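You operate a simulated robot arm through the tools that you are given. There is no shell and no other tool. Be economical: measure what you need, move in short steps, check, and stop when the job is done.

The job below is to be done with a simulated two-armed robot. You get a single attempt, and the scene is never put back.

Task
Take the teal hand towel from the dining table top and hang it over the middle rail of the grey wing.

It is judged by the outcome, as a careful person would: the job done as asked, and still so three seconds after it is handed in. It fails if anything else is knocked over, pushed out of place, dropped, spilled or broken. Flat cloth is picked up by pressing the open fingertips on it (5 to 10 N) and closing them slowly along it; thin cloth reads only 2 to 8 mm in the jaws.

Robot
Two 7-joint arms with two-finger parallel grippers on one trunk, on a base that drives. Base frame: it is fixed to the floor where the robot stands at the start and does not move with it; the origin is under the middle of the robot, x ahead of it, y to its left, z up; the surface under the hand at the start is at about z = 750. Lengths are in mm, angles in rad, forces in N, time in s.
The left shoulder is at the start at [60, 143, 764], the right one opposite. With the tool pointing down near the work surface each hand reaches from about 260 to 700 mm from the robot's upright axis, wherever it stands, measured 20 degrees to its own side. Payload 1.57 kg a hand.
The tool frame of a hand sits at the grasp point between the pads (the TCP): z along the fingers, y along the line on which they close. The tips reach 30 mm beyond it. Largest opening 110 mm; finger width 24, thickness 12; the body of the gripper, 48 by 112 mm, starts 78 mm behind the TCP.
Orientation is that of the tool frame in the base frame, as a unit quaternion [x, y, z, w]. With the fingers straight down and closing along the base's y, the tool's x points along the base's -x, its y along +y and its z along -z.

Tools
- The arms move only by the tool move_arm. It takes "left_deltas", "right_deltas" or both (then of equal length, played together; a hand with none holds still); each is one flat list of numbers, 7 for each row, row after row: the shift along the tool's x, y, z in units of 150 mm (1.0 is 150 mm), then the turn, a rotation vector about the tool's x, y, z in units of 120 degrees (1.0 is 120 degrees), then the gripper command, from -1 (shut) to 1 (fully open), values between in proportion. In form: [dx, dy, dz, rx, ry, rz, claw, dx, dy, dz, rx, ry, rz, claw, ...]. A call has 1 to 8 rows; each row is the pose to reach, as a shift and turn from the pose commanded when the call began, along the tool's axes at that moment. A call with a number of a shift or a turn outside -1 to 1 is refused whole. A row lasts 0.2 s, in which the tool goes at most 50 mm and 0.15 rad; a call with a longer step from one row to the next is refused whole, and so is a gripper value outside its range. A pose out of reach is approached as far as the arm can. The call stops where the force on the tool passes 40 N (or 10 N more than at its start, if that is more) or the arm is blocked; 0.2 s more then pass. Each finger travels about 45 mm/s and halts on what it meets, pressing with about 25 N; the grip force reading is that of the motor and also rises with nothing between the fingers. The clock runs only during rows and for 0.2 s after the last one: add rows that repeat a pose to give the fingers time. The reply holds the time, the measured pose of the TCP, the force on the tool along the base axes, the opening and the grip force, in the units named above and with some noise, with the torque about the TCP (base axes, N m) and any sound that the robot's microphone picked up.
- Cameras (640 x 400 px; columns grow to the right, rows downward): "scene" is now at [58.5, -14.8, 1364.8]; the picture's right is [-0.24, -0.97, 0.00], its down [-0.72, 0.18, -0.67] and it looks along [0.65, -0.16, -0.74] (base axes); focal length 290 px, centre (320, 200). "left" rides on the left gripper at [70, -16, -141] in its tool frame; the picture's right is [0.23, 0.97, 0.00], its down [-0.86, 0.20, -0.48] and it looks along [-0.47, 0.11, 0.88] (tool axes); focal length 222 px, centre (320, 200). "right" rides on the right gripper at [70, 16, -141] in its tool frame; the picture's right is [-0.23, 0.97, 0.00], its down [-0.86, -0.20, -0.48] and it looks along [-0.47, -0.11, 0.88] (tool axes); focal length 222 px, centre (320, 200).
- get_image(camera): a new picture of that camera. It takes no simulated time.
- lift_body(by): slides the trunk up (or, below 0, down) by that many mm; the arms and the scene camera ride with it, the base frame stays. It gives what a move gives, with no picture.
- drive_base(legs): drives the robot by 1 to 6 legs, each [ahead, left, turn to the left] in mm, mm and rad, along the robot's own axes; the way and the turn of a leg run together, so that a leg with both is an arc; at most 1500 mm and 3.142 rad a leg. The arms and the cameras ride along, it lands a little off, and it stops where it bumps. It gives what a move gives.
- pan_tilt(pan, tilt): turns the head with the scene camera to pan (to the left, within 1.501 rad either way) and tilt (down, from -0.506 to 1.204), counted from straight ahead of the robot. It gives what a move gives.
- probe_pixels(camera, pixels): for up to 12 pixels [column, row] of the newest picture of that camera ("zoom" is the newest enlarged one), the place [x, y, z] in the base frame of the surface seen there, good to about 3 mm, but the place of the scene camera against the robot may be out by one fixed shift of up to 18 mm in any direction. It takes no simulated time.
- close_up(camera, box): a new picture of the part [left, top, right, bottom] of that camera's present view, enlarged. It takes no simulated time.
- finish_job(): hands the job in; it is judged then, once.

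Keep the steps short. Do not move on a guess: measure, check each grasp and each placing, and mend mistakes. In all there are 80 turns and 78 pictures (those below and enlarged ones count). Leave the grippers open and the arms clear of the work at the hand-in unless told otherwise, and finish with a single line.

The tools are called after "Request:" as a command line: name --argument value ..., lists and objects as JSON in quotes. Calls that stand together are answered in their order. move_arm: Moves the arms, as the interface text tells. Its arguments: {"type":"object","properties":{"left_deltas":{"type":"array","items":{"type":"number"}},"right_deltas":{"type":"array","items":{"type":"number"}}},"required":[]} The other tools are called the same way: lift_body (by) slides the trunk up or down; drive_base (legs) drives the base; pan_tilt (pan, tilt) turns the head that bears the scene camera; get_image (camera) takes a picture; probe_pixels (camera, pixels) gives the place of the surface under pixels of a picture; close_up (camera, box) takes an enlarged picture of a part of a camera's view; finish_job () hands the job in.

At the start:

```text
t: 0.0
left_eef_pos: [425.7, 176.7, 929.5]
left_tool_rot: [0.0, 1.0, 0.001, 0.0]
left_contact_force: [-0.3, 0.4, 0.2]
left_wrist_torque: [0.03, -0.01, -0.02]
left_opening: 109.8
left_gripper_force: 0.1
right_eef_pos: [442.2, -285.5, 935.4]
right_tool_rot: [0.0, 1.0, 0.0, 0.0]
right_contact_force: [-0.5, -0.2, -0.3]
right_wrist_torque: [-0.02, -0.01, -0.04]
right_opening: 110.2
right_gripper_force: 0.1
trunk travel left (down, up): [-363.0, 227.0]
robot x, y, heading: [-0.6, -4.1, -0.002]
head pan, tilt: [-0.244, 0.84]
```

scene: 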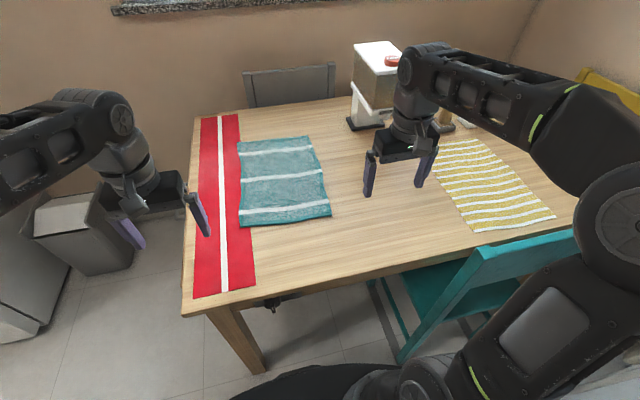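
right: 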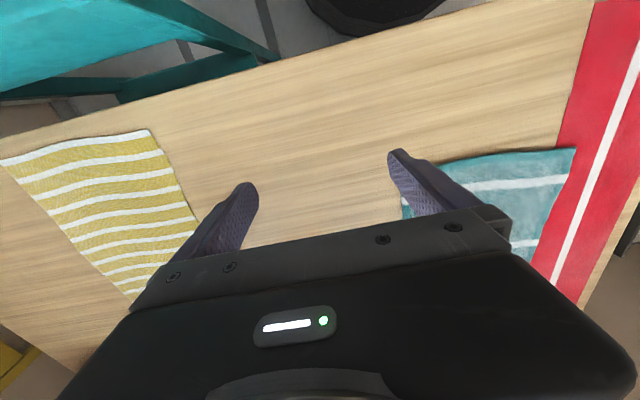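
left: 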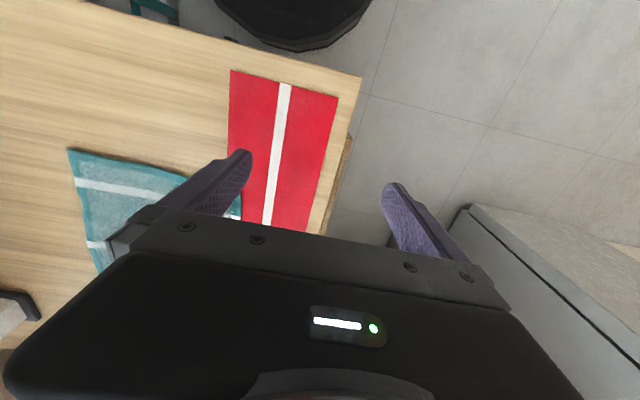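

I see the teal towel at about (285,180) on the table. The grey wing is not in view yet, so I'll probe the towel and then look to the left.

Request:
probe_pixels --camera "scene" --pixels '[[238, 142], [309, 137], [331, 215], [240, 226], [285, 180], [270, 230], [215, 160], [184, 310], [430, 250], [360, 110]]'

Request:
pan_tilt --pan 1.2 --tilt 0.5

Request:
get_image --camera "scene"

```text
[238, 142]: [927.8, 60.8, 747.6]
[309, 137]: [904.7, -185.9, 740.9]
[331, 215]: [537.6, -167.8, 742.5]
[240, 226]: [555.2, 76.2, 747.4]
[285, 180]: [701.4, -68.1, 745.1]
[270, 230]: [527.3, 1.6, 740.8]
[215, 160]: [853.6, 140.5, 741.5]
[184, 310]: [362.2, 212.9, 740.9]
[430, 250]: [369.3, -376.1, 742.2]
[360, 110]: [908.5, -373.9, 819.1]
```

```text
t: 1.6
left_eef_pos: [425.9, 176.7, 929.8]
left_tool_rot: [0.001, 1.0, 0.0, 0.001]
left_contact_force: [-1.1, -0.1, 0.3]
left_wrist_torque: [-0.02, 0.01, 0.02]
left_opening: 109.9
left_gripper_force: 0.1
right_eef_pos: [443.2, -285.5, 934.3]
right_tool_rot: [-0.001, 1.0, 0.0, 0.0]
right_contact_force: [-0.2, 0.6, 0.6]
right_wrist_torque: [0.0, 0.01, 0.0]
right_opening: 110.0
right_gripper_force: 0.1
trunk travel left (down, up): [-363.0, 227.0]
robot x, y, heading: [0.6, -1.9, -0.001]
head pan, tilt: [1.201, 0.499]
```

```text
74 pictures are left
```

scene: 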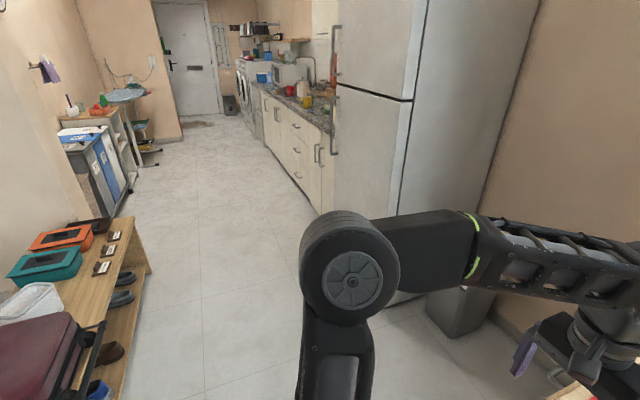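

The left side shows the kitchen and no rack. Next I look right.

Request:
pan_tilt --pan -1.3 --tilt 0.5

Request:
get_image --camera "scene"

```text
t: 3.8
left_eef_pos: [425.3, 177.5, 930.3]
left_tool_rot: [0.0, 1.0, 0.0, 0.001]
left_contact_force: [0.1, -0.4, 1.0]
left_wrist_torque: [0.0, 0.0, -0.01]
left_opening: 110.1
left_gripper_force: 0.1
right_eef_pos: [442.6, -284.0, 935.5]
right_tool_rot: [-0.001, 1.0, 0.001, 0.001]
right_contact_force: [-0.4, 1.2, 0.1]
right_wrist_torque: [0.03, 0.02, 0.0]
right_opening: 110.1
right_gripper_force: 0.1
trunk travel left (down, up): [-363.0, 227.0]
robot x, y, heading: [-3.1, 0.6, -0.003]
head pan, tilt: [-1.3, 0.499]
```

```text
73 pictures are left
```

scene: 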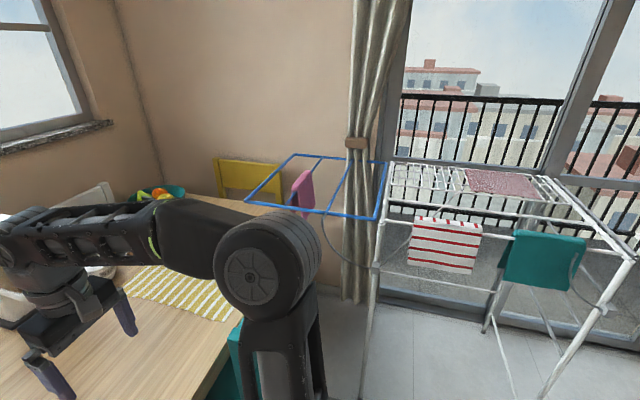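

The blue-winged drying rack is on the right; the grey wing is probably on its far side. I'll pan further right and probe the rack.

Request:
probe_pixels --camera "scene" --pixels '[[380, 217], [246, 203], [386, 165], [294, 155], [630, 257], [540, 177], [370, 385], [545, 398]]'

Request:
pan_tilt --pan -1.5 --tilt 0.7

Request:
get_image --camera "scene"

```text
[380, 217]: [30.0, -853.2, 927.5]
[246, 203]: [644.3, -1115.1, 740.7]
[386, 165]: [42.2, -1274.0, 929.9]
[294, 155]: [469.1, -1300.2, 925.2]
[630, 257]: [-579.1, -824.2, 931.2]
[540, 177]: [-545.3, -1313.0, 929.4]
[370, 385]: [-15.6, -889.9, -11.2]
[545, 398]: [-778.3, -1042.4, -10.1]
```

```text
t: 4.6
left_eef_pos: [425.9, 177.5, 930.4]
left_tool_rot: [0.0, 1.0, 0.001, 0.0]
left_contact_force: [0.1, 0.0, 0.8]
left_wrist_torque: [-0.01, 0.01, -0.02]
left_opening: 110.1
left_gripper_force: 0.1
right_eef_pos: [443.0, -283.8, 934.8]
right_tool_rot: [0.0, 1.0, -0.001, 0.001]
right_contact_force: [0.5, 0.3, -0.8]
right_wrist_torque: [-0.02, 0.0, -0.01]
right_opening: 109.8
right_gripper_force: 0.1
trunk travel left (down, up): [-363.0, 227.0]
robot x, y, heading: [1.1, 0.6, -0.003]
head pan, tilt: [-1.499, 0.7]
```

```text
72 pictures are left
```

scene: 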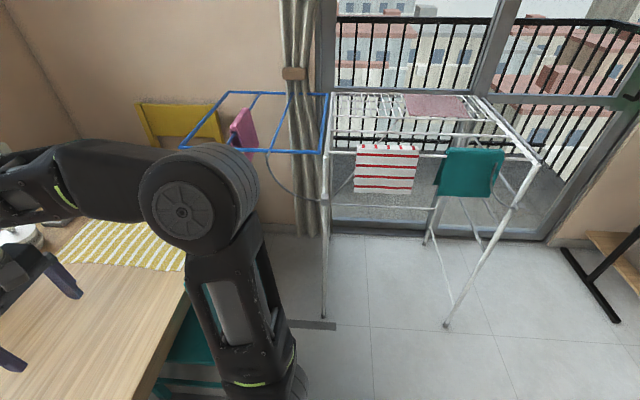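

The rack body is at x −580..30, y −850..−1310, z≈930. I'll zoom on its right end.

Request:
close_up --camera "scene" --box '[320, 70, 600, 245]'

```text
2.29 times, centred on (460, 158) of scene
```

zoom: 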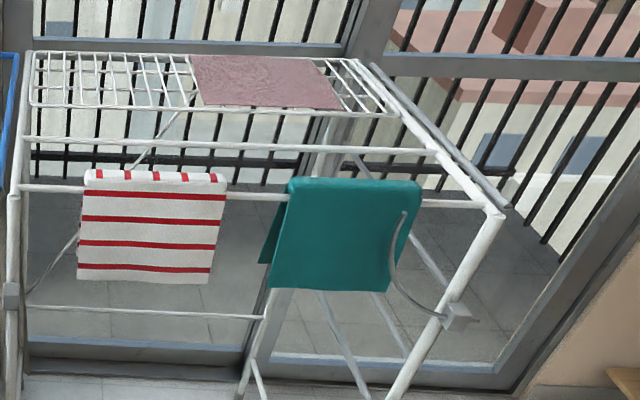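

A grey bar sits by the rack's right end; I need a better view. I'll raise the trunk for clearance and turn right in place.

Request:
lift_body --by 150

Request:
drive_base --legs '[[0, 0, -1.57]]'

Request:
pan_tilt --pan -0.8 --tilt 0.5

Request:
get_image --camera "scene"

```text
t: 6.3
left_eef_pos: [426.1, 178.1, 1078.6]
left_tool_rot: [-0.001, 1.0, 0.0, 0.0]
left_contact_force: [-1.0, -0.5, -0.9]
left_wrist_torque: [0.01, -0.02, -0.01]
left_opening: 109.8
left_gripper_force: 0.0
right_eef_pos: [442.4, -284.5, 1085.0]
right_tool_rot: [0.0, 1.0, -0.001, 0.0]
right_contact_force: [1.0, -0.2, -0.6]
right_wrist_torque: [0.01, 0.02, -0.02]
right_opening: 110.0
right_gripper_force: 0.1
trunk travel left (down, up): [-513.0, 77.0]
robot x, y, heading: [0.6, -1.2, 0.003]
head pan, tilt: [-1.499, 0.7]
```

```text
t: 10.5
left_eef_pos: [182.0, -424.0, 1078.8]
left_tool_rot: [0.703, 0.711, 0.0, 0.001]
left_contact_force: [0.8, -0.2, 0.4]
left_wrist_torque: [0.0, 0.0, -0.01]
left_opening: 109.8
left_gripper_force: 0.1
right_eef_pos: [-280.6, -446.2, 1085.5]
right_tool_rot: [0.703, 0.711, 0.0, 0.001]
right_contact_force: [-1.6, -0.7, -0.3]
right_wrist_torque: [0.03, -0.04, 0.01]
right_opening: 110.2
right_gripper_force: 0.1
trunk travel left (down, up): [-513.0, 77.0]
robot x, y, heading: [-1.8, -2.1, -1.554]
head pan, tilt: [-1.499, 0.7]
```

```text
t: 11.6
left_eef_pos: [181.2, -423.4, 1078.6]
left_tool_rot: [0.704, 0.71, 0.0, 0.001]
left_contact_force: [-0.5, -0.4, 0.6]
left_wrist_torque: [0.02, 0.03, -0.01]
left_opening: 110.1
left_gripper_force: 0.0
right_eef_pos: [-280.3, -445.5, 1085.2]
right_tool_rot: [0.703, 0.711, 0.0, -0.001]
right_contact_force: [0.3, 0.6, -0.9]
right_wrist_torque: [0.03, 0.01, -0.01]
right_opening: 110.1
right_gripper_force: 0.0
trunk travel left (down, up): [-513.0, 77.0]
robot x, y, heading: [-2.1, -0.4, -1.561]
head pan, tilt: [-0.799, 0.499]
```

```text
70 pictures are left
```

scene: 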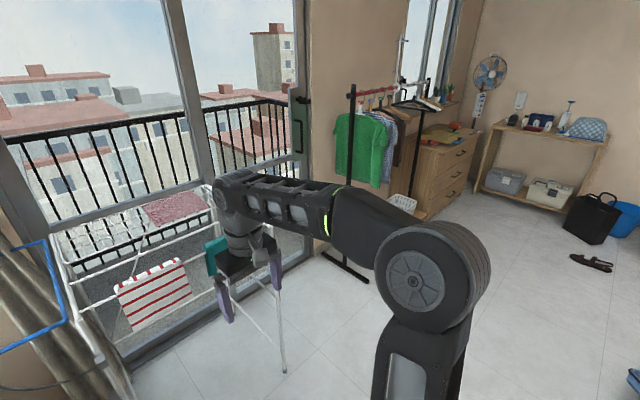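

The end of the rack is hidden behind my arm; the floor on the right is open. I'll drive sideways to −x by 700 and look again.

Request:
drive_base --legs '[[0, -700, 0]]'

Request:
pan_tilt --pan 0.1 --tilt 0.6

Request:
get_image --camera "scene"

```text
t: 15.4
left_eef_pos: [-516.4, -431.1, 1080.0]
left_tool_rot: [0.705, 0.709, 0.0, 0.0]
left_contact_force: [-0.6, 0.4, -0.9]
left_wrist_torque: [-0.01, -0.01, -0.01]
left_opening: 109.9
left_gripper_force: 0.1
right_eef_pos: [-977.2, -449.9, 1085.7]
right_tool_rot: [0.705, 0.709, 0.001, 0.0]
right_contact_force: [-0.6, 0.0, 0.5]
right_wrist_torque: [-0.03, -0.02, 0.03]
right_opening: 110.1
right_gripper_force: 0.0
trunk travel left (down, up): [-513.0, 77.0]
robot x, y, heading: [-694.5, 0.3, -1.571]
head pan, tilt: [-0.799, 0.499]
```

```text
t: 16.6
left_eef_pos: [-514.3, -430.7, 1080.1]
left_tool_rot: [0.706, 0.709, 0.0, 0.0]
left_contact_force: [0.6, 0.0, 0.6]
left_wrist_torque: [0.01, -0.01, 0.0]
left_opening: 109.9
left_gripper_force: 0.1
right_eef_pos: [-978.1, -450.8, 1085.6]
right_tool_rot: [0.705, 0.709, -0.001, -0.002]
right_contact_force: [-0.1, 0.5, -0.3]
right_wrist_torque: [0.04, 0.0, 0.0]
right_opening: 110.0
right_gripper_force: 0.1
trunk travel left (down, up): [-513.0, 77.0]
robot x, y, heading: [-695.8, -8.1, -1.565]
head pan, tilt: [0.099, 0.6]
```

```text
69 pictures are left
```

scene: 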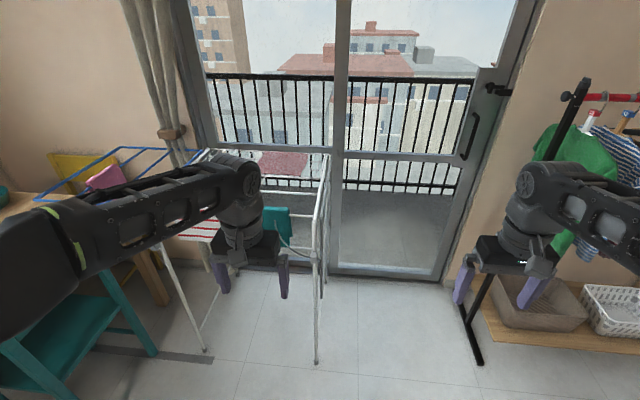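

The grey wing seems folded down at the near end of the rack, around (325,220). Zooming.

Request:
close_up --camera "scene" --box '[220, 130, 380, 380]'

Request:
close_up --camera "scene" --box '[270, 150, 350, 200]'

```text
1.60 times, centred on (300, 255) of scene
```

zoom: 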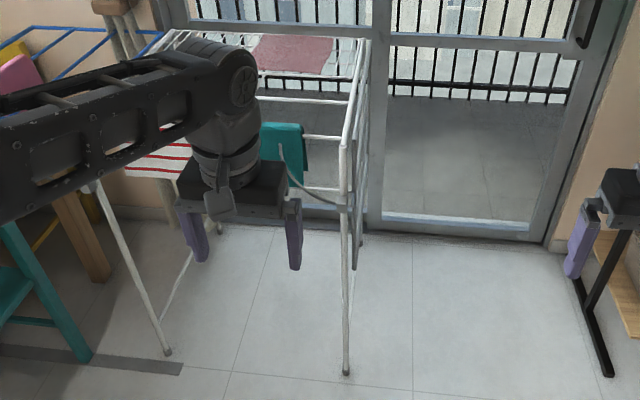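

```text
8.00 times, centred on (310, 175) of scene
```

zoom: 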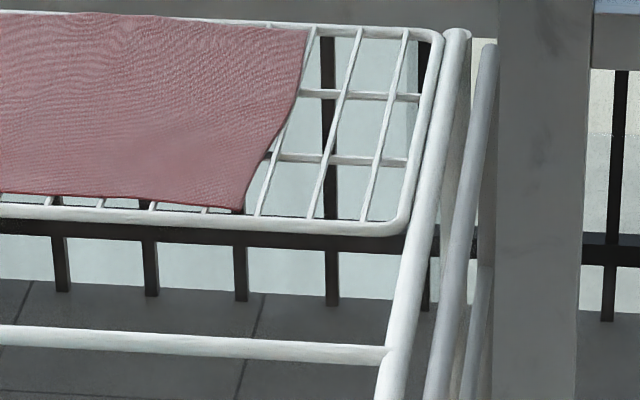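

The wing hangs vertically, folded down. I'll probe obstacles and move to see it face on.

Request:
probe_pixels --camera "scene" --pixels '[[480, 360], [460, 290], [490, 340], [317, 360], [324, 290], [327, 160], [540, 310], [440, 270]]'

Request:
drive_base --legs '[[0, -650, 0], [0, 0, 1.0]]'

Request:
pan_tilt --pan 0.0 --tilt 0.6

Request:
get_image --camera "scene"

```text
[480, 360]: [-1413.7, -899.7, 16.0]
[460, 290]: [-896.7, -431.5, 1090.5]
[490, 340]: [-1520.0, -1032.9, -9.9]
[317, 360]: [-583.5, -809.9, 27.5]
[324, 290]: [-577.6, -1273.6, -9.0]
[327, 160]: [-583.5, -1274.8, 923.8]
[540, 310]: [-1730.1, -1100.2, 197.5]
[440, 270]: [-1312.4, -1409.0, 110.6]
```

```text
t: 22.7
left_eef_pos: [-888.2, -86.2, 1079.7]
left_tool_rot: [0.28, 0.96, 0.0, 0.0]
left_contact_force: [0.0, 0.2, -0.1]
left_wrist_torque: [-0.01, 0.04, -0.01]
left_opening: 109.9
left_gripper_force: 0.0
right_eef_pos: [-1120.6, -486.5, 1085.0]
right_tool_rot: [0.28, 0.96, 0.0, 0.0]
right_contact_force: [-0.8, -0.7, 0.0]
right_wrist_torque: [0.02, 0.02, 0.03]
right_opening: 110.1
right_gripper_force: 0.1
trunk travel left (down, up): [-513.0, 77.0]
robot x, y, heading: [-1341.5, -5.1, -0.567]
head pan, tilt: [0.099, 0.6]
```

```text
t: 23.4
left_eef_pos: [-886.9, -86.0, 1079.3]
left_tool_rot: [0.28, 0.96, 0.0, 0.0]
left_contact_force: [0.1, -0.9, 0.0]
left_wrist_torque: [0.01, 0.01, 0.0]
left_opening: 110.1
left_gripper_force: 0.1
right_eef_pos: [-1120.4, -486.2, 1084.9]
right_tool_rot: [0.28, 0.96, 0.0, 0.001]
right_contact_force: [0.1, 0.0, 0.6]
right_wrist_torque: [-0.03, 0.0, 0.02]
right_opening: 109.8
right_gripper_force: 0.1
trunk travel left (down, up): [-513.0, 77.0]
robot x, y, heading: [-1345.5, -8.2, -0.565]
head pan, tilt: [0.0, 0.6]
```

```text
66 pictures are left
```

scene: 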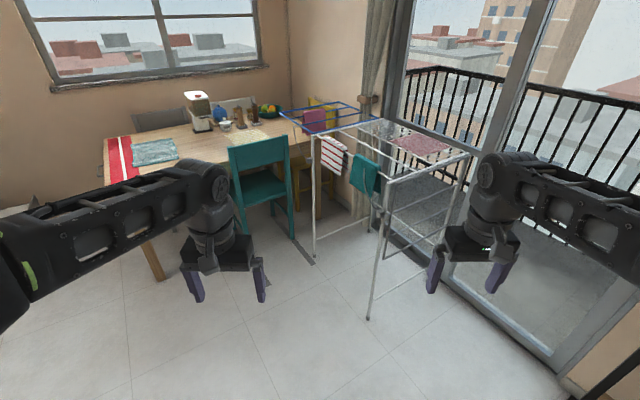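

Now the wing is seen face on around (425,215). Zooming.

Request:
close_up --camera "scene" --box '[350, 130, 490, 330]'

Request:
close_up --camera "scene" --box '[350, 140, 480, 270]'

```text
2.00 times, centred on (420, 230) of scene
```

zoom: 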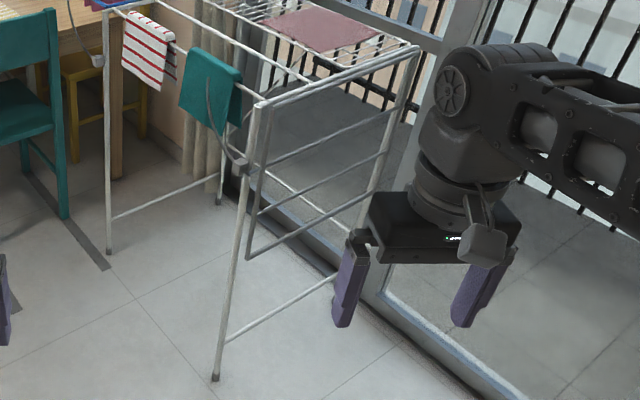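

```text
3.08 times, centred on (415, 205) of scene
```

zoom: 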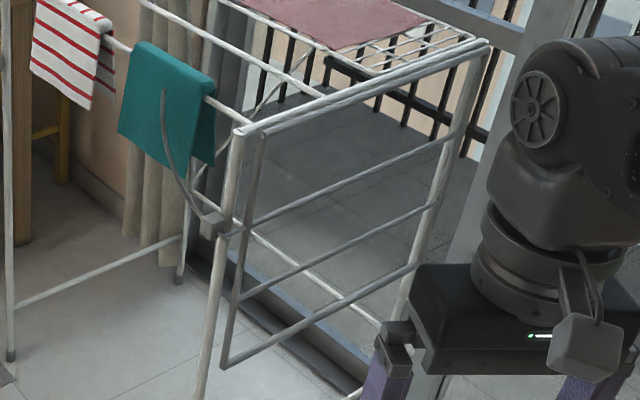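

The grey wing is a folded-down ladder. I'll measure its rails from the zoom.

Request:
probe_pixels --camera "zoom" --pixels '[[330, 91], [350, 182], [345, 246], [330, 312], [260, 190], [300, 198], [300, 267], [300, 329], [430, 147], [425, 209], [410, 273], [213, 225]]'

Request:
close_up --camera "scene" --box '[375, 160, 455, 265]'

```text
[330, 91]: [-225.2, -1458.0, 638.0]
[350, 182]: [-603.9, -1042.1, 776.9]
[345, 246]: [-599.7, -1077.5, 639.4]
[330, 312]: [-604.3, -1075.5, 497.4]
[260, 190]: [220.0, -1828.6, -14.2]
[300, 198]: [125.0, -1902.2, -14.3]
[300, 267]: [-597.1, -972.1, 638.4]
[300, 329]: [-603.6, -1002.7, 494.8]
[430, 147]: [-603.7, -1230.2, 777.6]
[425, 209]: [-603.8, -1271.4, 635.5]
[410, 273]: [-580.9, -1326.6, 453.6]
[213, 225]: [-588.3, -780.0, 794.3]
```

```text
3.81 times, centred on (415, 212) of scene
```

zoom: 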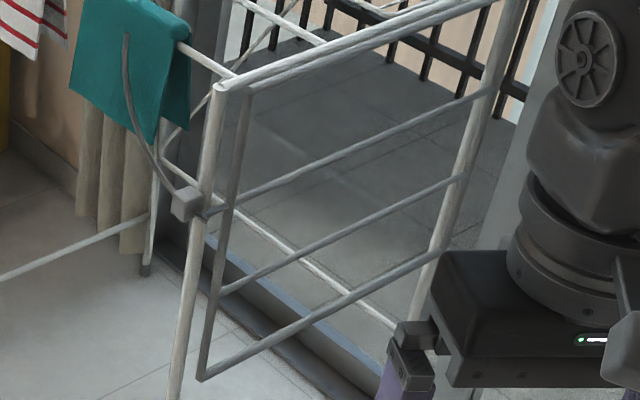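

Rails at z≈777, 638, 496 (x≈−603): the middle one is z≈638. Next I check the standing room between the wing and the clothes stand, looking to −y.

Request:
pan_tilt --pan -0.9 --tilt 0.9

Request:
get_image --camera "scene"

```text
t: 24.6
left_eef_pos: [-887.7, -88.0, 1078.7]
left_tool_rot: [0.28, 0.96, 0.0, 0.0]
left_contact_force: [-1.0, 0.8, -0.6]
left_wrist_torque: [0.01, -0.01, 0.0]
left_opening: 110.2
left_gripper_force: 0.0
right_eef_pos: [-1120.3, -487.4, 1085.3]
right_tool_rot: [0.28, 0.96, 0.0, -0.001]
right_contact_force: [-0.3, -0.2, 0.3]
right_wrist_torque: [-0.01, -0.01, 0.01]
right_opening: 110.2
right_gripper_force: 0.0
trunk travel left (down, up): [-513.0, 77.0]
robot x, y, heading: [-1340.3, -12.4, -0.569]
head pan, tilt: [-0.901, 0.901]
```

```text
62 pictures are left
```

scene: 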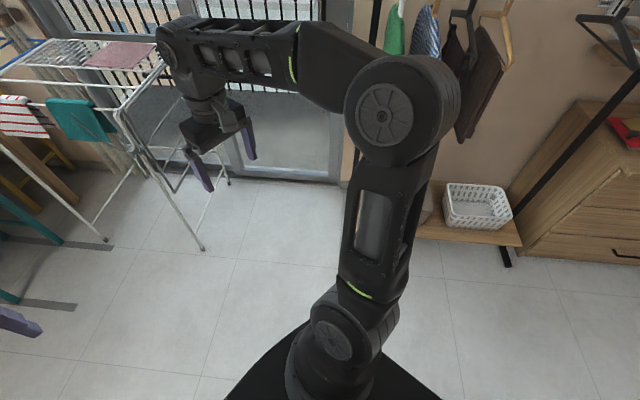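

I'll probe the base outline and stand parts.

Request:
probe_pixels --camera "scene" --pixels '[[302, 330], [240, 385], [410, 375], [430, 395], [508, 262], [510, 240], [420, 232], [345, 180], [200, 248], [106, 238]]'

```text
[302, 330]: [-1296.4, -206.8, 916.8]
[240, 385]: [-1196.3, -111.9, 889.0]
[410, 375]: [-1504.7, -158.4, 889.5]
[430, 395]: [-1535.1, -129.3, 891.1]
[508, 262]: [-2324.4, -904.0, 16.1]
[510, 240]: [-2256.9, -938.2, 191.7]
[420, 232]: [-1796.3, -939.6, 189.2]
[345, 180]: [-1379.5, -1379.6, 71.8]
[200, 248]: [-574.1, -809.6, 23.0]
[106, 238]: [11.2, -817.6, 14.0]
```

The black shape was the trunk top. I take the right wrist picture to see the base footprint.

Request:
get_image --camera "right"

```text
61 pictures are left
```

right: 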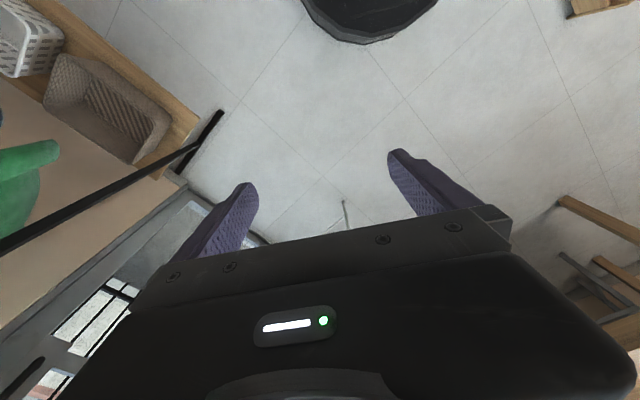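

Request:
probe_pixels --camera "right" --pixels '[[370, 40], [320, 20], [420, 20], [375, 15], [218, 113], [185, 170], [160, 160], [195, 110], [560, 200], [346, 215]]'

```text
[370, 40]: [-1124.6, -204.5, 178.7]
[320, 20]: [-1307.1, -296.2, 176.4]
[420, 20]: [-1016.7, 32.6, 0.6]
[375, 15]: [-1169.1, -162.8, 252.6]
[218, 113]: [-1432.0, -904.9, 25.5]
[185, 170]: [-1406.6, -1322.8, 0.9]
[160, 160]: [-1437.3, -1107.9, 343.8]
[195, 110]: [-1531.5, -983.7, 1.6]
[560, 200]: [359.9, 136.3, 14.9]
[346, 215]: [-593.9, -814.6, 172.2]
```

Base radius ≈295; a stand at (−1050,−1045) fits between wing and clothes stand. Now I go back to the table, facing it, centred on the towel.

Request:
drive_base --legs '[[0, 0, 0.567], [1350, -35, 0]]'

Request:
pan_tilt --pan 0.0 --tilt 0.9

Request:
get_image --camera "scene"

```text
t: 32.9
left_eef_pos: [429.4, 152.1, 1079.2]
left_tool_rot: [-0.008, 1.0, 0.0, 0.0]
left_contact_force: [0.2, 0.6, 0.0]
left_wrist_torque: [0.02, 0.02, -0.01]
left_opening: 109.9
left_gripper_force: 0.0
right_eef_pos: [453.7, -311.8, 1084.3]
right_tool_rot: [-0.008, 1.0, 0.001, 0.0]
right_contact_force: [0.3, 0.5, 0.7]
right_wrist_torque: [-0.02, 0.02, -0.03]
right_opening: 110.2
right_gripper_force: 0.1
trunk travel left (down, up): [-513.0, 77.0]
robot x, y, heading: [5.0, -36.5, 0.02]
head pan, tilt: [-0.901, 0.901]
```

```text
t: 34.1
left_eef_pos: [427.9, 151.4, 1079.4]
left_tool_rot: [-0.008, 1.0, 0.0, 0.0]
left_contact_force: [0.1, -0.3, 0.1]
left_wrist_torque: [-0.02, 0.01, 0.02]
left_opening: 110.1
left_gripper_force: 0.1
right_eef_pos: [453.4, -312.0, 1084.7]
right_tool_rot: [-0.007, 1.0, 0.0, 0.0]
right_contact_force: [-0.4, -0.8, 0.1]
right_wrist_torque: [0.05, -0.03, -0.01]
right_opening: 109.8
right_gripper_force: 0.1
trunk travel left (down, up): [-513.0, 77.0]
robot x, y, heading: [6.2, -33.6, 0.016]
head pan, tilt: [0.0, 0.901]
```

```text
60 pictures are left
```

scene: 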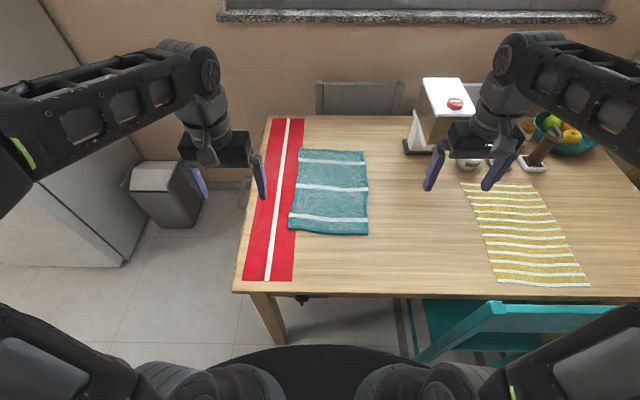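

The towel's left side seems to overlap the red runner slightly. Zooming at the near edge and probing.

Request:
close_up --camera "scene" --box '[270, 140, 390, 250]'

Request:
probe_pixels --camera "scene" --pixels '[[290, 227], [300, 230], [330, 233], [367, 235], [365, 152], [300, 150], [296, 260], [310, 245], [370, 245], [297, 200]]'

```text
3.64 times, centred on (330, 195) of scene
```

zoom: 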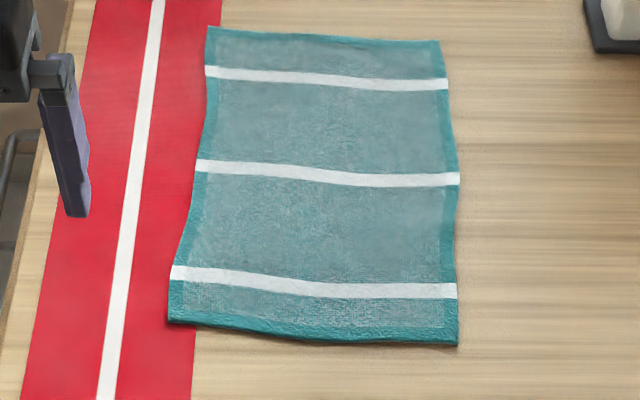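

```text
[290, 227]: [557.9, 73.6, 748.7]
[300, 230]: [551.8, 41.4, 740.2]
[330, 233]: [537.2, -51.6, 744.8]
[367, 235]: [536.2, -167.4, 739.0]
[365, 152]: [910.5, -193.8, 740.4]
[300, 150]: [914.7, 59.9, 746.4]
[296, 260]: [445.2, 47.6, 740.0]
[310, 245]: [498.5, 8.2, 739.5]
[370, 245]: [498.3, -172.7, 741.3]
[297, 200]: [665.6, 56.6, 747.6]
```

The runner's edge is at y≈48 and the towel overlaps it by ~28 mm, so the left hand will grip inside, at y≈8. I lower the trunk back and bring both hands over the near edge with jaws part open.

Request:
lift_body --by -150

Request:
move_arm --left_deltas '[-0.173, -0.193, 0.133, 0, 0, 0, 0.5, -0.346, -0.387, 0.267, 0, 0, 0, 0.1, -0.519, -0.58, 0.4, 0, 0, 0, -0.1, -0.692, -0.774, 0.533, 0, 0, 0, -0.1, -0.865, -0.967, 0.667, 0, 0, 0, -0.1]' --right_deltas '[-0.142, 0.19, 0.133, 0, 0, 0, 0.5, -0.284, 0.38, 0.267, 0, 0, 0, 0.1, -0.426, 0.57, 0.4, 0, 0, 0, -0.1, -0.568, 0.76, 0.533, 0, 0, 0, -0.1, -0.71, 0.95, 0.667, 0, 0, 0, -0.1]'

Request:
get_image --camera "left"

Request:
get_image --camera "right"

```text
t: 35.9
left_eef_pos: [428.4, 151.4, 929.5]
left_tool_rot: [-0.007, 1.0, 0.0, 0.001]
left_contact_force: [0.2, 0.2, -0.7]
left_wrist_torque: [0.01, -0.01, 0.06]
left_opening: 110.2
left_gripper_force: 0.1
right_eef_pos: [453.6, -311.3, 934.0]
right_tool_rot: [-0.008, 1.0, 0.0, 0.0]
right_contact_force: [0.5, 0.1, -0.6]
right_wrist_torque: [-0.03, -0.01, -0.04]
right_opening: 109.8
right_gripper_force: 0.1
trunk travel left (down, up): [-363.0, 227.0]
robot x, y, heading: [4.2, -30.1, 0.018]
head pan, tilt: [0.0, 0.901]
```

```text
t: 37.1
left_eef_pos: [562.3, 12.1, 828.9]
left_tool_rot: [-0.009, 1.0, 0.0, 0.001]
left_contact_force: [0.2, 0.1, 0.3]
left_wrist_torque: [0.02, 0.04, -0.02]
left_opening: 49.7
left_gripper_force: 0.1
right_eef_pos: [557.1, -166.7, 833.2]
right_tool_rot: [-0.007, 1.0, 0.001, 0.0]
right_contact_force: [-0.4, -0.4, 0.2]
right_wrist_torque: [-0.02, 0.0, 0.01]
right_opening: 49.6
right_gripper_force: 0.1
trunk travel left (down, up): [-363.0, 227.0]
robot x, y, heading: [3.7, -38.3, 0.019]
head pan, tilt: [0.0, 0.901]
```

```text
58 pictures are left
```

left: 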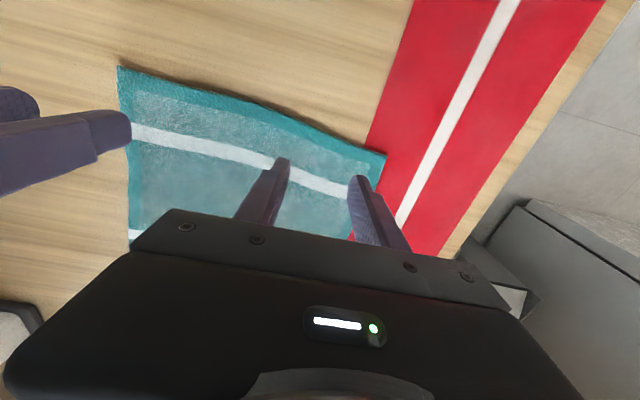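

```text
57 pictures are left
```

right: 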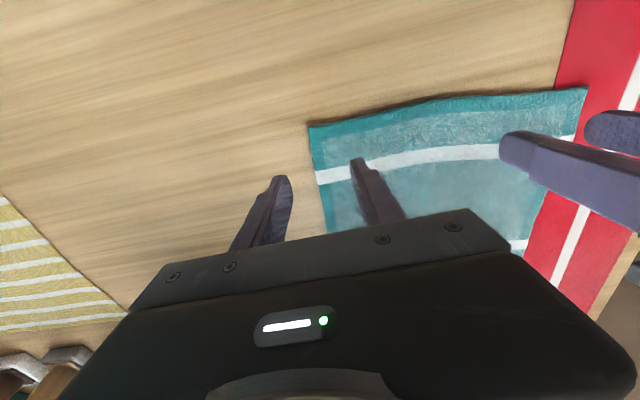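

Probing the towel's near corners through the wrist cameras (no camera shift there).

Request:
probe_pixels --camera "left" --pixels '[[121, 70], [383, 155], [371, 146], [280, 112], [200, 92], [150, 50]]'

Request:
probe_pixels --camera "right" --pixels '[[311, 129], [585, 91], [558, 88], [450, 102], [380, 115], [250, 130]]'

```text
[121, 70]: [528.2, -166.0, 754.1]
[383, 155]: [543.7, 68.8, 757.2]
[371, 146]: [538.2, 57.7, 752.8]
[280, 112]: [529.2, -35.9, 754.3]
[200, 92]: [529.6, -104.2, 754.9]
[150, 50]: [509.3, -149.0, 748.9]
```

```text
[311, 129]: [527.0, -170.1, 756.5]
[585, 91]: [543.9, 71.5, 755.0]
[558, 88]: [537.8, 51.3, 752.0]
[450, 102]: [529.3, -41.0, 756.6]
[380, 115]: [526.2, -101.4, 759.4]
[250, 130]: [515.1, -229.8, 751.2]
```

True surface: towel ≈755, edge x≈529. I shift hands to x≈548, y≈10 and −128, and descend to just above contact.

Request:
move_arm --left_deltas '[0.093, -0.015, 0.1, 0, 0, 0, -0.1, 0.093, -0.015, 0.26, 0, 0, 0, -0.1, 0.093, -0.015, 0.28, 0, 0, 0, -0.1]' --right_deltas '[0.056, 0.26, 0.1, 0, 0, 0, -0.1, 0.056, 0.26, 0.287, 0, 0, 0, -0.1, 0.056, 0.26, 0.307, 0, 0, 0, -0.1]'

```text
t: 37.9
left_eef_pos: [547.5, 6.3, 786.8]
left_tool_rot: [-0.007, 1.0, 0.0, 0.0]
left_contact_force: [0.0, 0.6, 0.6]
left_wrist_torque: [0.04, -0.01, -0.02]
left_opening: 49.5
left_gripper_force: 0.0
right_eef_pos: [548.2, -127.8, 789.4]
right_tool_rot: [-0.008, 1.0, 0.001, -0.001]
right_contact_force: [-0.8, -0.7, -0.3]
right_wrist_torque: [-0.02, 0.04, 0.02]
right_opening: 49.3
right_gripper_force: 0.1
trunk travel left (down, up): [-363.0, 227.0]
robot x, y, heading: [8.0, -31.5, 0.019]
head pan, tilt: [0.0, 0.901]
```

No contact yet. I go down another few mm.

Request:
move_arm --left_deltas '[0, 0, 0.02, 0, 0, 0, -0.1, 0, 0, 0.03, 0, 0, 0, -0.1]' --right_deltas '[0, 0, 0.03, 0, 0, 0, -0.1, 0, 0, 0.047, 0, 0, 0, -0.1]'

```text
t: 38.5
left_eef_pos: [547.3, 6.7, 784.3]
left_tool_rot: [-0.007, 1.0, 0.0, 0.001]
left_contact_force: [1.5, 0.9, 6.4]
left_wrist_torque: [0.03, -0.06, 0.01]
left_opening: 49.4
left_gripper_force: 0.0
right_eef_pos: [547.7, -127.4, 783.1]
right_tool_rot: [-0.008, 1.0, 0.0, 0.001]
right_contact_force: [1.0, 1.1, 7.2]
right_wrist_torque: [0.04, 0.0, 0.0]
right_opening: 49.5
right_gripper_force: 0.1
trunk travel left (down, up): [-363.0, 227.0]
robot x, y, heading: [6.2, -31.0, 0.016]
head pan, tilt: [0.0, 0.901]
```

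Both press with 6–7 N. Closing slowly.

Request:
move_arm --left_deltas '[0, 0, 0, 0, 0, 0, -0.22, 0, 0, 0, 0, 0, 0, -0.34, 0, 0, 0, 0, 0, 0, -0.46, 0, 0, 0, 0, 0, 0, -0.58, 0, 0, 0, 0, 0, 0, -0.7, 0, 0, 0, 0, 0, 0, -0.82, 0, 0, 0, 0, 0, 0, -1, 0, 0, 0, 0, 0, 0, -1]' --right_deltas '[0, 0, 0, 0, 0, 0, -0.22, 0, 0, 0, 0, 0, 0, -0.34, 0, 0, 0, 0, 0, 0, -0.46, 0, 0, 0, 0, 0, 0, -0.58, 0, 0, 0, 0, 0, 0, -0.7, 0, 0, 0, 0, 0, 0, -0.82, 0, 0, 0, 0, 0, 0, -1, 0, 0, 0, 0, 0, 0, -1]'

Request:
get_image --camera "left"

Request:
get_image --camera "right"

```text
t: 40.3
left_eef_pos: [545.2, 5.4, 783.6]
left_tool_rot: [-0.007, 1.0, 0.0, 0.002]
left_contact_force: [-0.5, -4.8, 11.9]
left_wrist_torque: [-0.15, -0.06, 0.01]
left_opening: 4.5
left_gripper_force: 24.9
right_eef_pos: [547.7, -128.4, 783.8]
right_tool_rot: [-0.009, 1.0, 0.002, 0.001]
right_contact_force: [0.3, 6.4, 8.2]
right_wrist_torque: [0.2, -0.01, -0.03]
right_opening: 7.1
right_gripper_force: 25.1
trunk travel left (down, up): [-363.0, 227.0]
robot x, y, heading: [7.3, -31.5, 0.021]
head pan, tilt: [0.0, 0.901]
```

```text
56 pictures are left
```

left: 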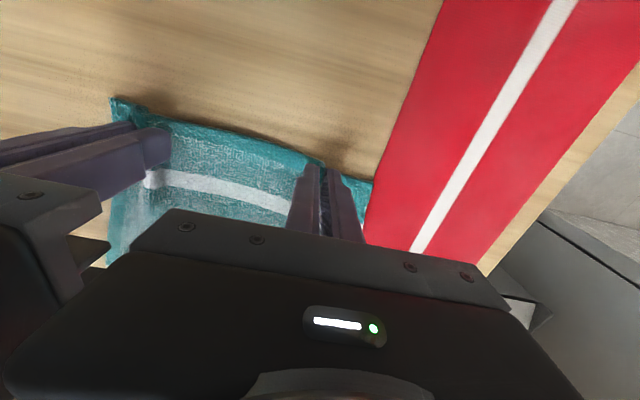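

```text
55 pictures are left
```

right: 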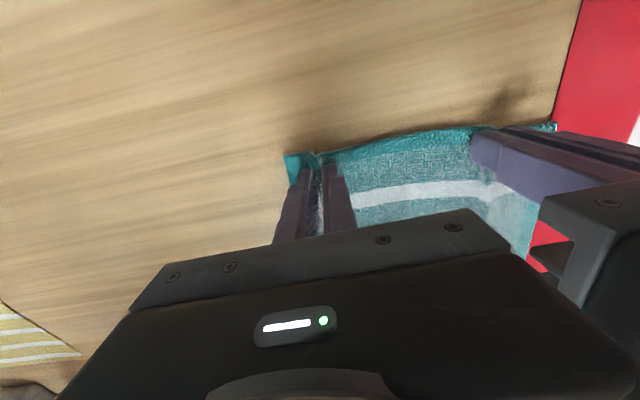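

Both pinched (4.5 and 7.1 mm). Lifting gently 60 mm and checking.

Request:
move_arm --left_deltas '[0, 0, -0.1, 0, 0, 0, -1, 0, 0, -0.25, 0, 0, 0, -1, 0, 0, -0.4, 0, 0, 0, -1]' --right_deltas '[0, 0, -0.1, 0, 0, 0, -1, 0, 0, -0.25, 0, 0, 0, -1, 0, 0, -0.4, 0, 0, 0, -1]'

Request:
get_image --camera "scene"

```text
t: 41.1
left_eef_pos: [546.4, 8.0, 843.4]
left_tool_rot: [-0.007, 1.0, 0.0, 0.0]
left_contact_force: [-0.7, -8.2, -0.5]
left_wrist_torque: [-0.29, -0.01, 0.0]
left_opening: 4.8
left_gripper_force: 25.2
right_eef_pos: [547.2, -127.6, 842.9]
right_tool_rot: [-0.009, 1.0, 0.0, 0.0]
right_contact_force: [0.5, 8.8, -0.2]
right_wrist_torque: [0.26, 0.0, -0.07]
right_opening: 7.0
right_gripper_force: 25.2
trunk travel left (down, up): [-363.0, 227.0]
robot x, y, heading: [5.9, -34.4, 0.014]
head pan, tilt: [0.0, 0.901]
```

```text
54 pictures are left
```

scene: 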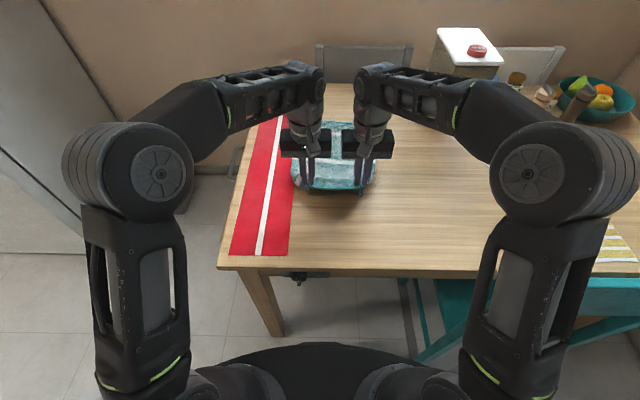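

Grip holds. I bring the hands 4 mm each closer to ease the 8 N tension and lift with arms, then trunk, so the towel leaves the table vertically.

Request:
move_arm --left_deltas '[0, -0.027, -0.2, 0, 0, 0, -1, 0, -0.027, -0.45, 0, 0, 0, -1, 0, -0.027, -0.7, 0, 0, 0, -1]' --right_deltas '[0, 0.027, -0.2, 0, 0, 0, -1, 0, 0.027, -0.45, 0, 0, 0, -1, 0, 0.027, -0.7, 0, 0, 0, -1]'

Request:
lift_body --by 220

Request:
get_image --camera "scene"

```text
t: 41.9
left_eef_pos: [548.6, 3.0, 903.7]
left_tool_rot: [-0.007, 1.0, 0.0, 0.0]
left_contact_force: [0.3, -0.5, -0.4]
left_wrist_torque: [-0.04, 0.0, -0.02]
left_opening: 4.6
left_gripper_force: 24.9
left hand out of reach, approached as far as the arm can: row 2, 3
right_eef_pos: [548.9, -123.4, 910.4]
right_tool_rot: [-0.008, 1.0, 0.0, 0.0]
right_contact_force: [-0.2, 0.4, -0.9]
right_wrist_torque: [0.04, 0.0, -0.01]
right_opening: 6.5
right_gripper_force: 24.8
right hand out of reach, approached as far as the arm can: row 3
trunk travel left (down, up): [-363.0, 227.0]
robot x, y, heading: [6.1, -36.1, 0.015]
head pan, tilt: [0.0, 0.901]
```

```text
t: 44.2
left_eef_pos: [546.4, 1.8, 1123.4]
left_tool_rot: [-0.007, 1.0, 0.0, 0.0]
left_contact_force: [0.7, 0.2, -1.6]
left_wrist_torque: [-0.05, 0.03, 0.02]
left_opening: 4.4
left_gripper_force: 25.4
right_eef_pos: [549.1, -123.4, 1129.6]
right_tool_rot: [-0.008, 1.0, 0.0, 0.0]
right_contact_force: [-0.2, -0.4, 0.2]
right_wrist_torque: [0.02, 0.01, -0.02]
right_opening: 6.7
right_gripper_force: 24.9
trunk travel left (down, up): [-583.0, 7.0]
robot x, y, heading: [3.4, -31.9, 0.016]
head pan, tilt: [0.0, 0.901]
```

```text
53 pictures are left
```

scene: 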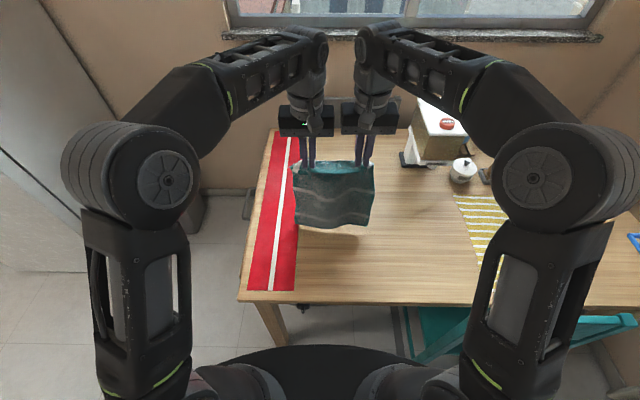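

Towel hangs free, runner and table undisturbed. I back away 700 mm into the open floor, then lower the trunk.

Request:
drive_base --legs '[[-750, 0, -0.016]]'

Request:
lift_body --by -220

Request:
get_image --camera "scene"

```text
t: 48.2
left_eef_pos: [-196.3, -11.1, 1123.4]
left_tool_rot: [-0.003, 1.0, 0.0, 0.0]
left_contact_force: [0.1, -1.3, -0.5]
left_wrist_torque: [-0.02, -0.03, 0.03]
left_opening: 4.4
left_gripper_force: 24.8
right_eef_pos: [-197.4, -136.3, 1129.4]
right_tool_rot: [-0.003, 1.0, 0.0, 0.0]
right_contact_force: [-0.2, 0.5, -0.1]
right_wrist_torque: [0.02, -0.02, -0.04]
right_opening: 6.5
right_gripper_force: 25.0
trunk travel left (down, up): [-583.0, 7.0]
robot x, y, heading: [-742.1, -43.0, 0.008]
head pan, tilt: [0.0, 0.901]
```

```text
t: 50.6
left_eef_pos: [-196.3, -11.8, 903.2]
left_tool_rot: [-0.003, 1.0, -0.001, 0.001]
left_contact_force: [0.1, 0.2, 0.3]
left_wrist_torque: [-0.02, -0.01, 0.01]
left_opening: 4.3
left_gripper_force: 24.9
right_eef_pos: [-196.8, -136.2, 910.1]
right_tool_rot: [-0.004, 1.0, 0.0, 0.0]
right_contact_force: [0.6, -0.8, -0.1]
right_wrist_torque: [-0.01, -0.02, 0.0]
right_opening: 6.8
right_gripper_force: 24.5
trunk travel left (down, up): [-363.0, 227.0]
robot x, y, heading: [-741.0, -39.1, 0.005]
head pan, tilt: [0.0, 0.901]
```

```text
52 pictures are left
```

scene: 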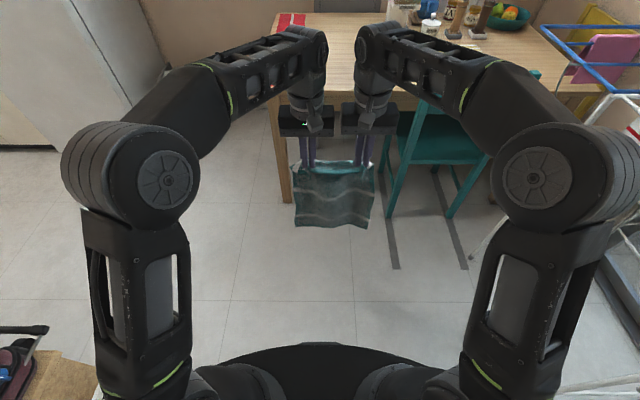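

Cloth is stable. I test turning the tools from down toward horizontal-forward, lowering 90 mm.

Request:
move_arm --left_deltas '[0, 0, 0.075, 0, -0.07, 0, -1, 0, 0, 0.15, 0, -0.14, 0, -1, 0, 0, 0.225, 0, -0.21, 0, -1, 0, 0, 0.3, 0, -0.28, 0, -1, 0, 0, 0.375, 0, -0.35, 0, -1, 0, 0, 0.45, 0, -0.42, 0, -1, 0, 0, 0.525, 0, -0.49, 0, -1, 0, 0, 0.6, 0, -0.56, 0, -1]' --right_deltas '[0, 0, 0.08, 0, -0.07, 0, -1, 0, 0, 0.16, 0, -0.14, 0, -1, 0, 0, 0.24, 0, -0.21, 0, -1, 0, 0, 0.32, 0, -0.28, 0, -1, 0, 0, 0.4, 0, -0.35, 0, -1, 0, 0, 0.48, 0, -0.42, 0, -1, 0, 0, 0.56, 0, -0.49, 0, -1, 0, 0, 0.64, 0, -0.56, 0, -1]'

Request:
get_image --camera "scene"

```text
t: 52.4
left_eef_pos: [-195.8, -10.8, 812.9]
left_tool_rot: [-0.003, 0.833, 0.001, 0.554]
left_contact_force: [-0.3, 0.8, 0.4]
left_wrist_torque: [-0.03, 0.07, 0.01]
left_opening: 4.3
left_gripper_force: 25.2
right_eef_pos: [-195.8, -137.1, 813.4]
right_tool_rot: [-0.002, 0.833, 0.002, 0.553]
right_contact_force: [0.4, 0.0, -0.1]
right_wrist_torque: [0.05, 0.0, 0.01]
right_opening: 4.5
right_gripper_force: 24.9
trunk travel left (down, up): [-363.0, 227.0]
robot x, y, heading: [-737.4, -42.2, 0.01]
head pan, tilt: [0.0, 0.901]
```

```text
51 pictures are left
```

scene: 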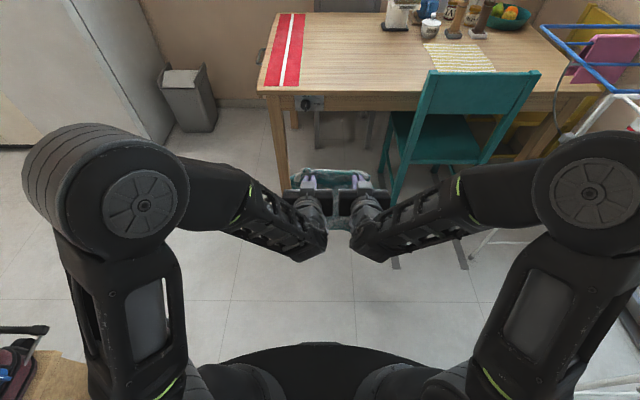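

Works smoothly. I finish the turn to horizontal and retract 110 mm, then check the grips and elbows.

Request:
move_arm --left_deltas '[0.057, 0, -0.135, 0, -0.038, 0, -1, 0.114, 0, -0.27, 0, -0.076, 0, -1, 0.171, 0, -0.406, 0, -0.114, 0, -1, 0.228, 0, -0.541, 0, -0.152, 0, -1, 0.285, 0, -0.676, 0, -0.19, 0, -1]' --right_deltas '[0.057, 0, -0.135, 0, -0.038, 0, -1, 0.114, 0, -0.27, 0, -0.076, 0, -1, 0.171, 0, -0.406, 0, -0.114, 0, -1, 0.228, 0, -0.541, 0, -0.152, 0, -1, 0.285, 0, -0.676, 0, -0.19, 0, -1]'

Request:
get_image --camera "scene"

Request:
get_image --camera "right"

```text
t: 53.3
left_eef_pos: [-265.6, -8.1, 813.4]
left_tool_rot: [-0.007, 0.753, 0.008, 0.657]
left_contact_force: [1.9, 1.8, -3.2]
left_wrist_torque: [0.02, -0.12, -0.36]
left_opening: 4.5
left_gripper_force: 25.4
left hand out of reach, approached as far as the arm can: row 4
right_eef_pos: [-228.5, -125.9, 796.4]
right_tool_rot: [0.007, 0.76, -0.014, 0.65]
right_contact_force: [-0.6, -2.7, 1.3]
right_wrist_torque: [0.32, 0.19, 0.62]
right_opening: 4.7
right_gripper_force: 24.8
right hand out of reach, approached as far as the arm can: row 1, 2, 3, 4
trunk travel left (down, up): [-363.0, 227.0]
robot x, y, heading: [-740.9, -41.1, 0.006]
head pan, tilt: [0.0, 0.901]
stopped in row 4 (right hand): the force on the tool passed its limit at 63 N (the readings are from after the stop); the commanded pose is now the measured one
```

```text
50 pictures are left
```

scene: 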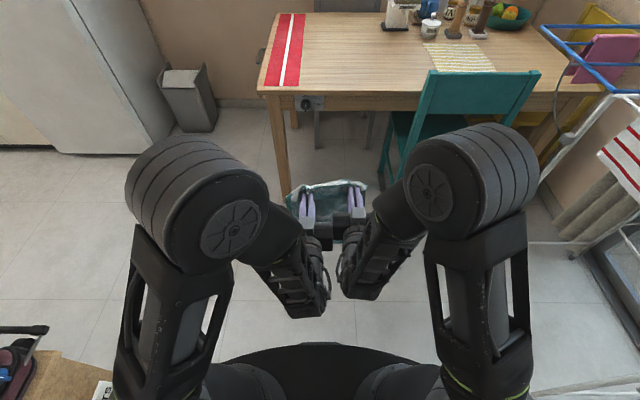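

```text
49 pictures are left
```

right: 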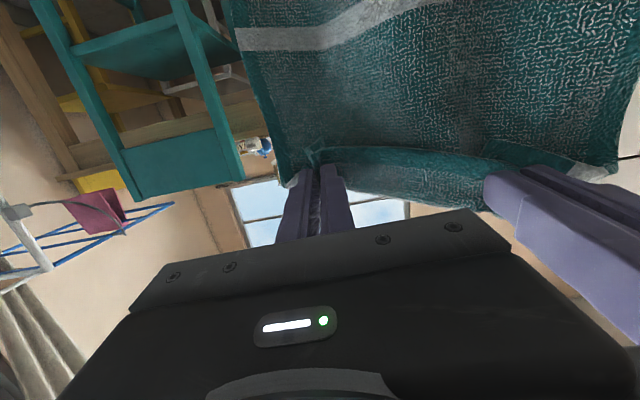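

The hands bumped each other because the right arm can't retract while horizontal at this height. Grip is intact (4.5/4.7 mm), cloth hangs from the tips. I probe the elbows and first separate/re-extend the hands.

Request:
probe_pixels --camera "scene" --pixels '[[130, 200], [200, 150], [535, 170], [470, 140], [120, 350], [520, 360], [520, 230]]'

Request:
move_arm --left_deltas '[-0.04, 0, 0.26, 0, 0.03, 0, -1, -0.08, -0.01, 0.46, 0, 0.06, 0, -1, -0.08, -0.01, 0.46, 0, 0.1, 0, -1]' --right_deltas '[-0.08, -0.03, 0.12, 0, 0.03, 0, -1, -0.12, -0.06, 0.22, 0, 0.06, 0, -1, -0.12, -0.06, 0.22, 0, 0.1, 0, -1]'

```text
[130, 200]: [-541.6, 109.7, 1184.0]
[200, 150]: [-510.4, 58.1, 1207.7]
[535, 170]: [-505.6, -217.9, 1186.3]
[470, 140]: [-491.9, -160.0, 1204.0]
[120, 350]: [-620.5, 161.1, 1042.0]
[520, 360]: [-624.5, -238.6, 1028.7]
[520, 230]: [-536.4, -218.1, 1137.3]
```

```text
t: 54.1
left_eef_pos: [-193.9, -8.2, 816.7]
left_tool_rot: [-0.008, 0.818, 0.007, 0.575]
left_contact_force: [0.1, -2.8, -0.4]
left_wrist_torque: [-0.06, 0.02, -0.1]
left_opening: 4.5
left_gripper_force: 25.0
right_eef_pos: [-192.5, -136.3, 809.7]
right_tool_rot: [0.008, 0.824, -0.013, 0.566]
right_contact_force: [-0.4, 2.4, 0.3]
right_wrist_torque: [0.03, 0.01, 0.04]
right_opening: 4.4
right_gripper_force: 25.0
trunk travel left (down, up): [-363.0, 227.0]
robot x, y, heading: [-737.1, -45.6, 0.012]
head pan, tilt: [0.0, 0.901]
```

Elbows point up and inward, so side clearance is fine. Now I test a compact carry pose: pitch back to ~30° and retract 125 mm.

Request:
move_arm --left_deltas '[-0.015, 0, -0.153, 0, 0.056, 0, -1, -0.03, 0, -0.306, 0, 0.112, 0, -1, -0.045, 0, -0.46, 0, 0.168, 0, -1, -0.06, 0, -0.613, 0, 0.224, 0, -1, -0.075, 0, -0.766, 0, 0.28, 0, -1, -0.09, 0, -0.92, 0, 0.333, 0, -1]' --right_deltas '[-0.015, 0, -0.153, 0, 0.056, 0, -1, -0.03, 0, -0.306, 0, 0.112, 0, -1, -0.045, 0, -0.46, 0, 0.168, 0, -1, -0.06, 0, -0.613, 0, 0.224, 0, -1, -0.075, 0, -0.766, 0, 0.28, 0, -1, -0.09, 0, -0.92, 0, 0.333, 0, -1]'

Request:
get_image --camera "scene"

```text
t: 55.5
left_eef_pos: [-320.9, -11.1, 876.2]
left_tool_rot: [-0.011, 0.965, 0.004, 0.262]
left_contact_force: [0.5, -1.0, 0.1]
left_wrist_torque: [-0.03, -0.01, -0.05]
left_opening: 4.3
left_gripper_force: 25.2
right_eef_pos: [-316.8, -133.3, 872.6]
right_tool_rot: [0.012, 0.968, -0.009, 0.25]
right_contact_force: [0.0, -0.2, -0.7]
right_wrist_torque: [0.01, -0.01, 0.02]
right_opening: 4.7
right_gripper_force: 25.2
trunk travel left (down, up): [-363.0, 227.0]
robot x, y, heading: [-733.4, -44.7, 0.008]
head pan, tilt: [0.0, 0.901]
```

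```text
48 pictures are left
```

scene: 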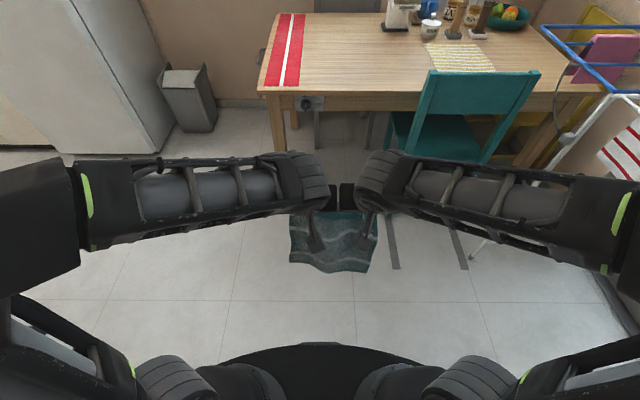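

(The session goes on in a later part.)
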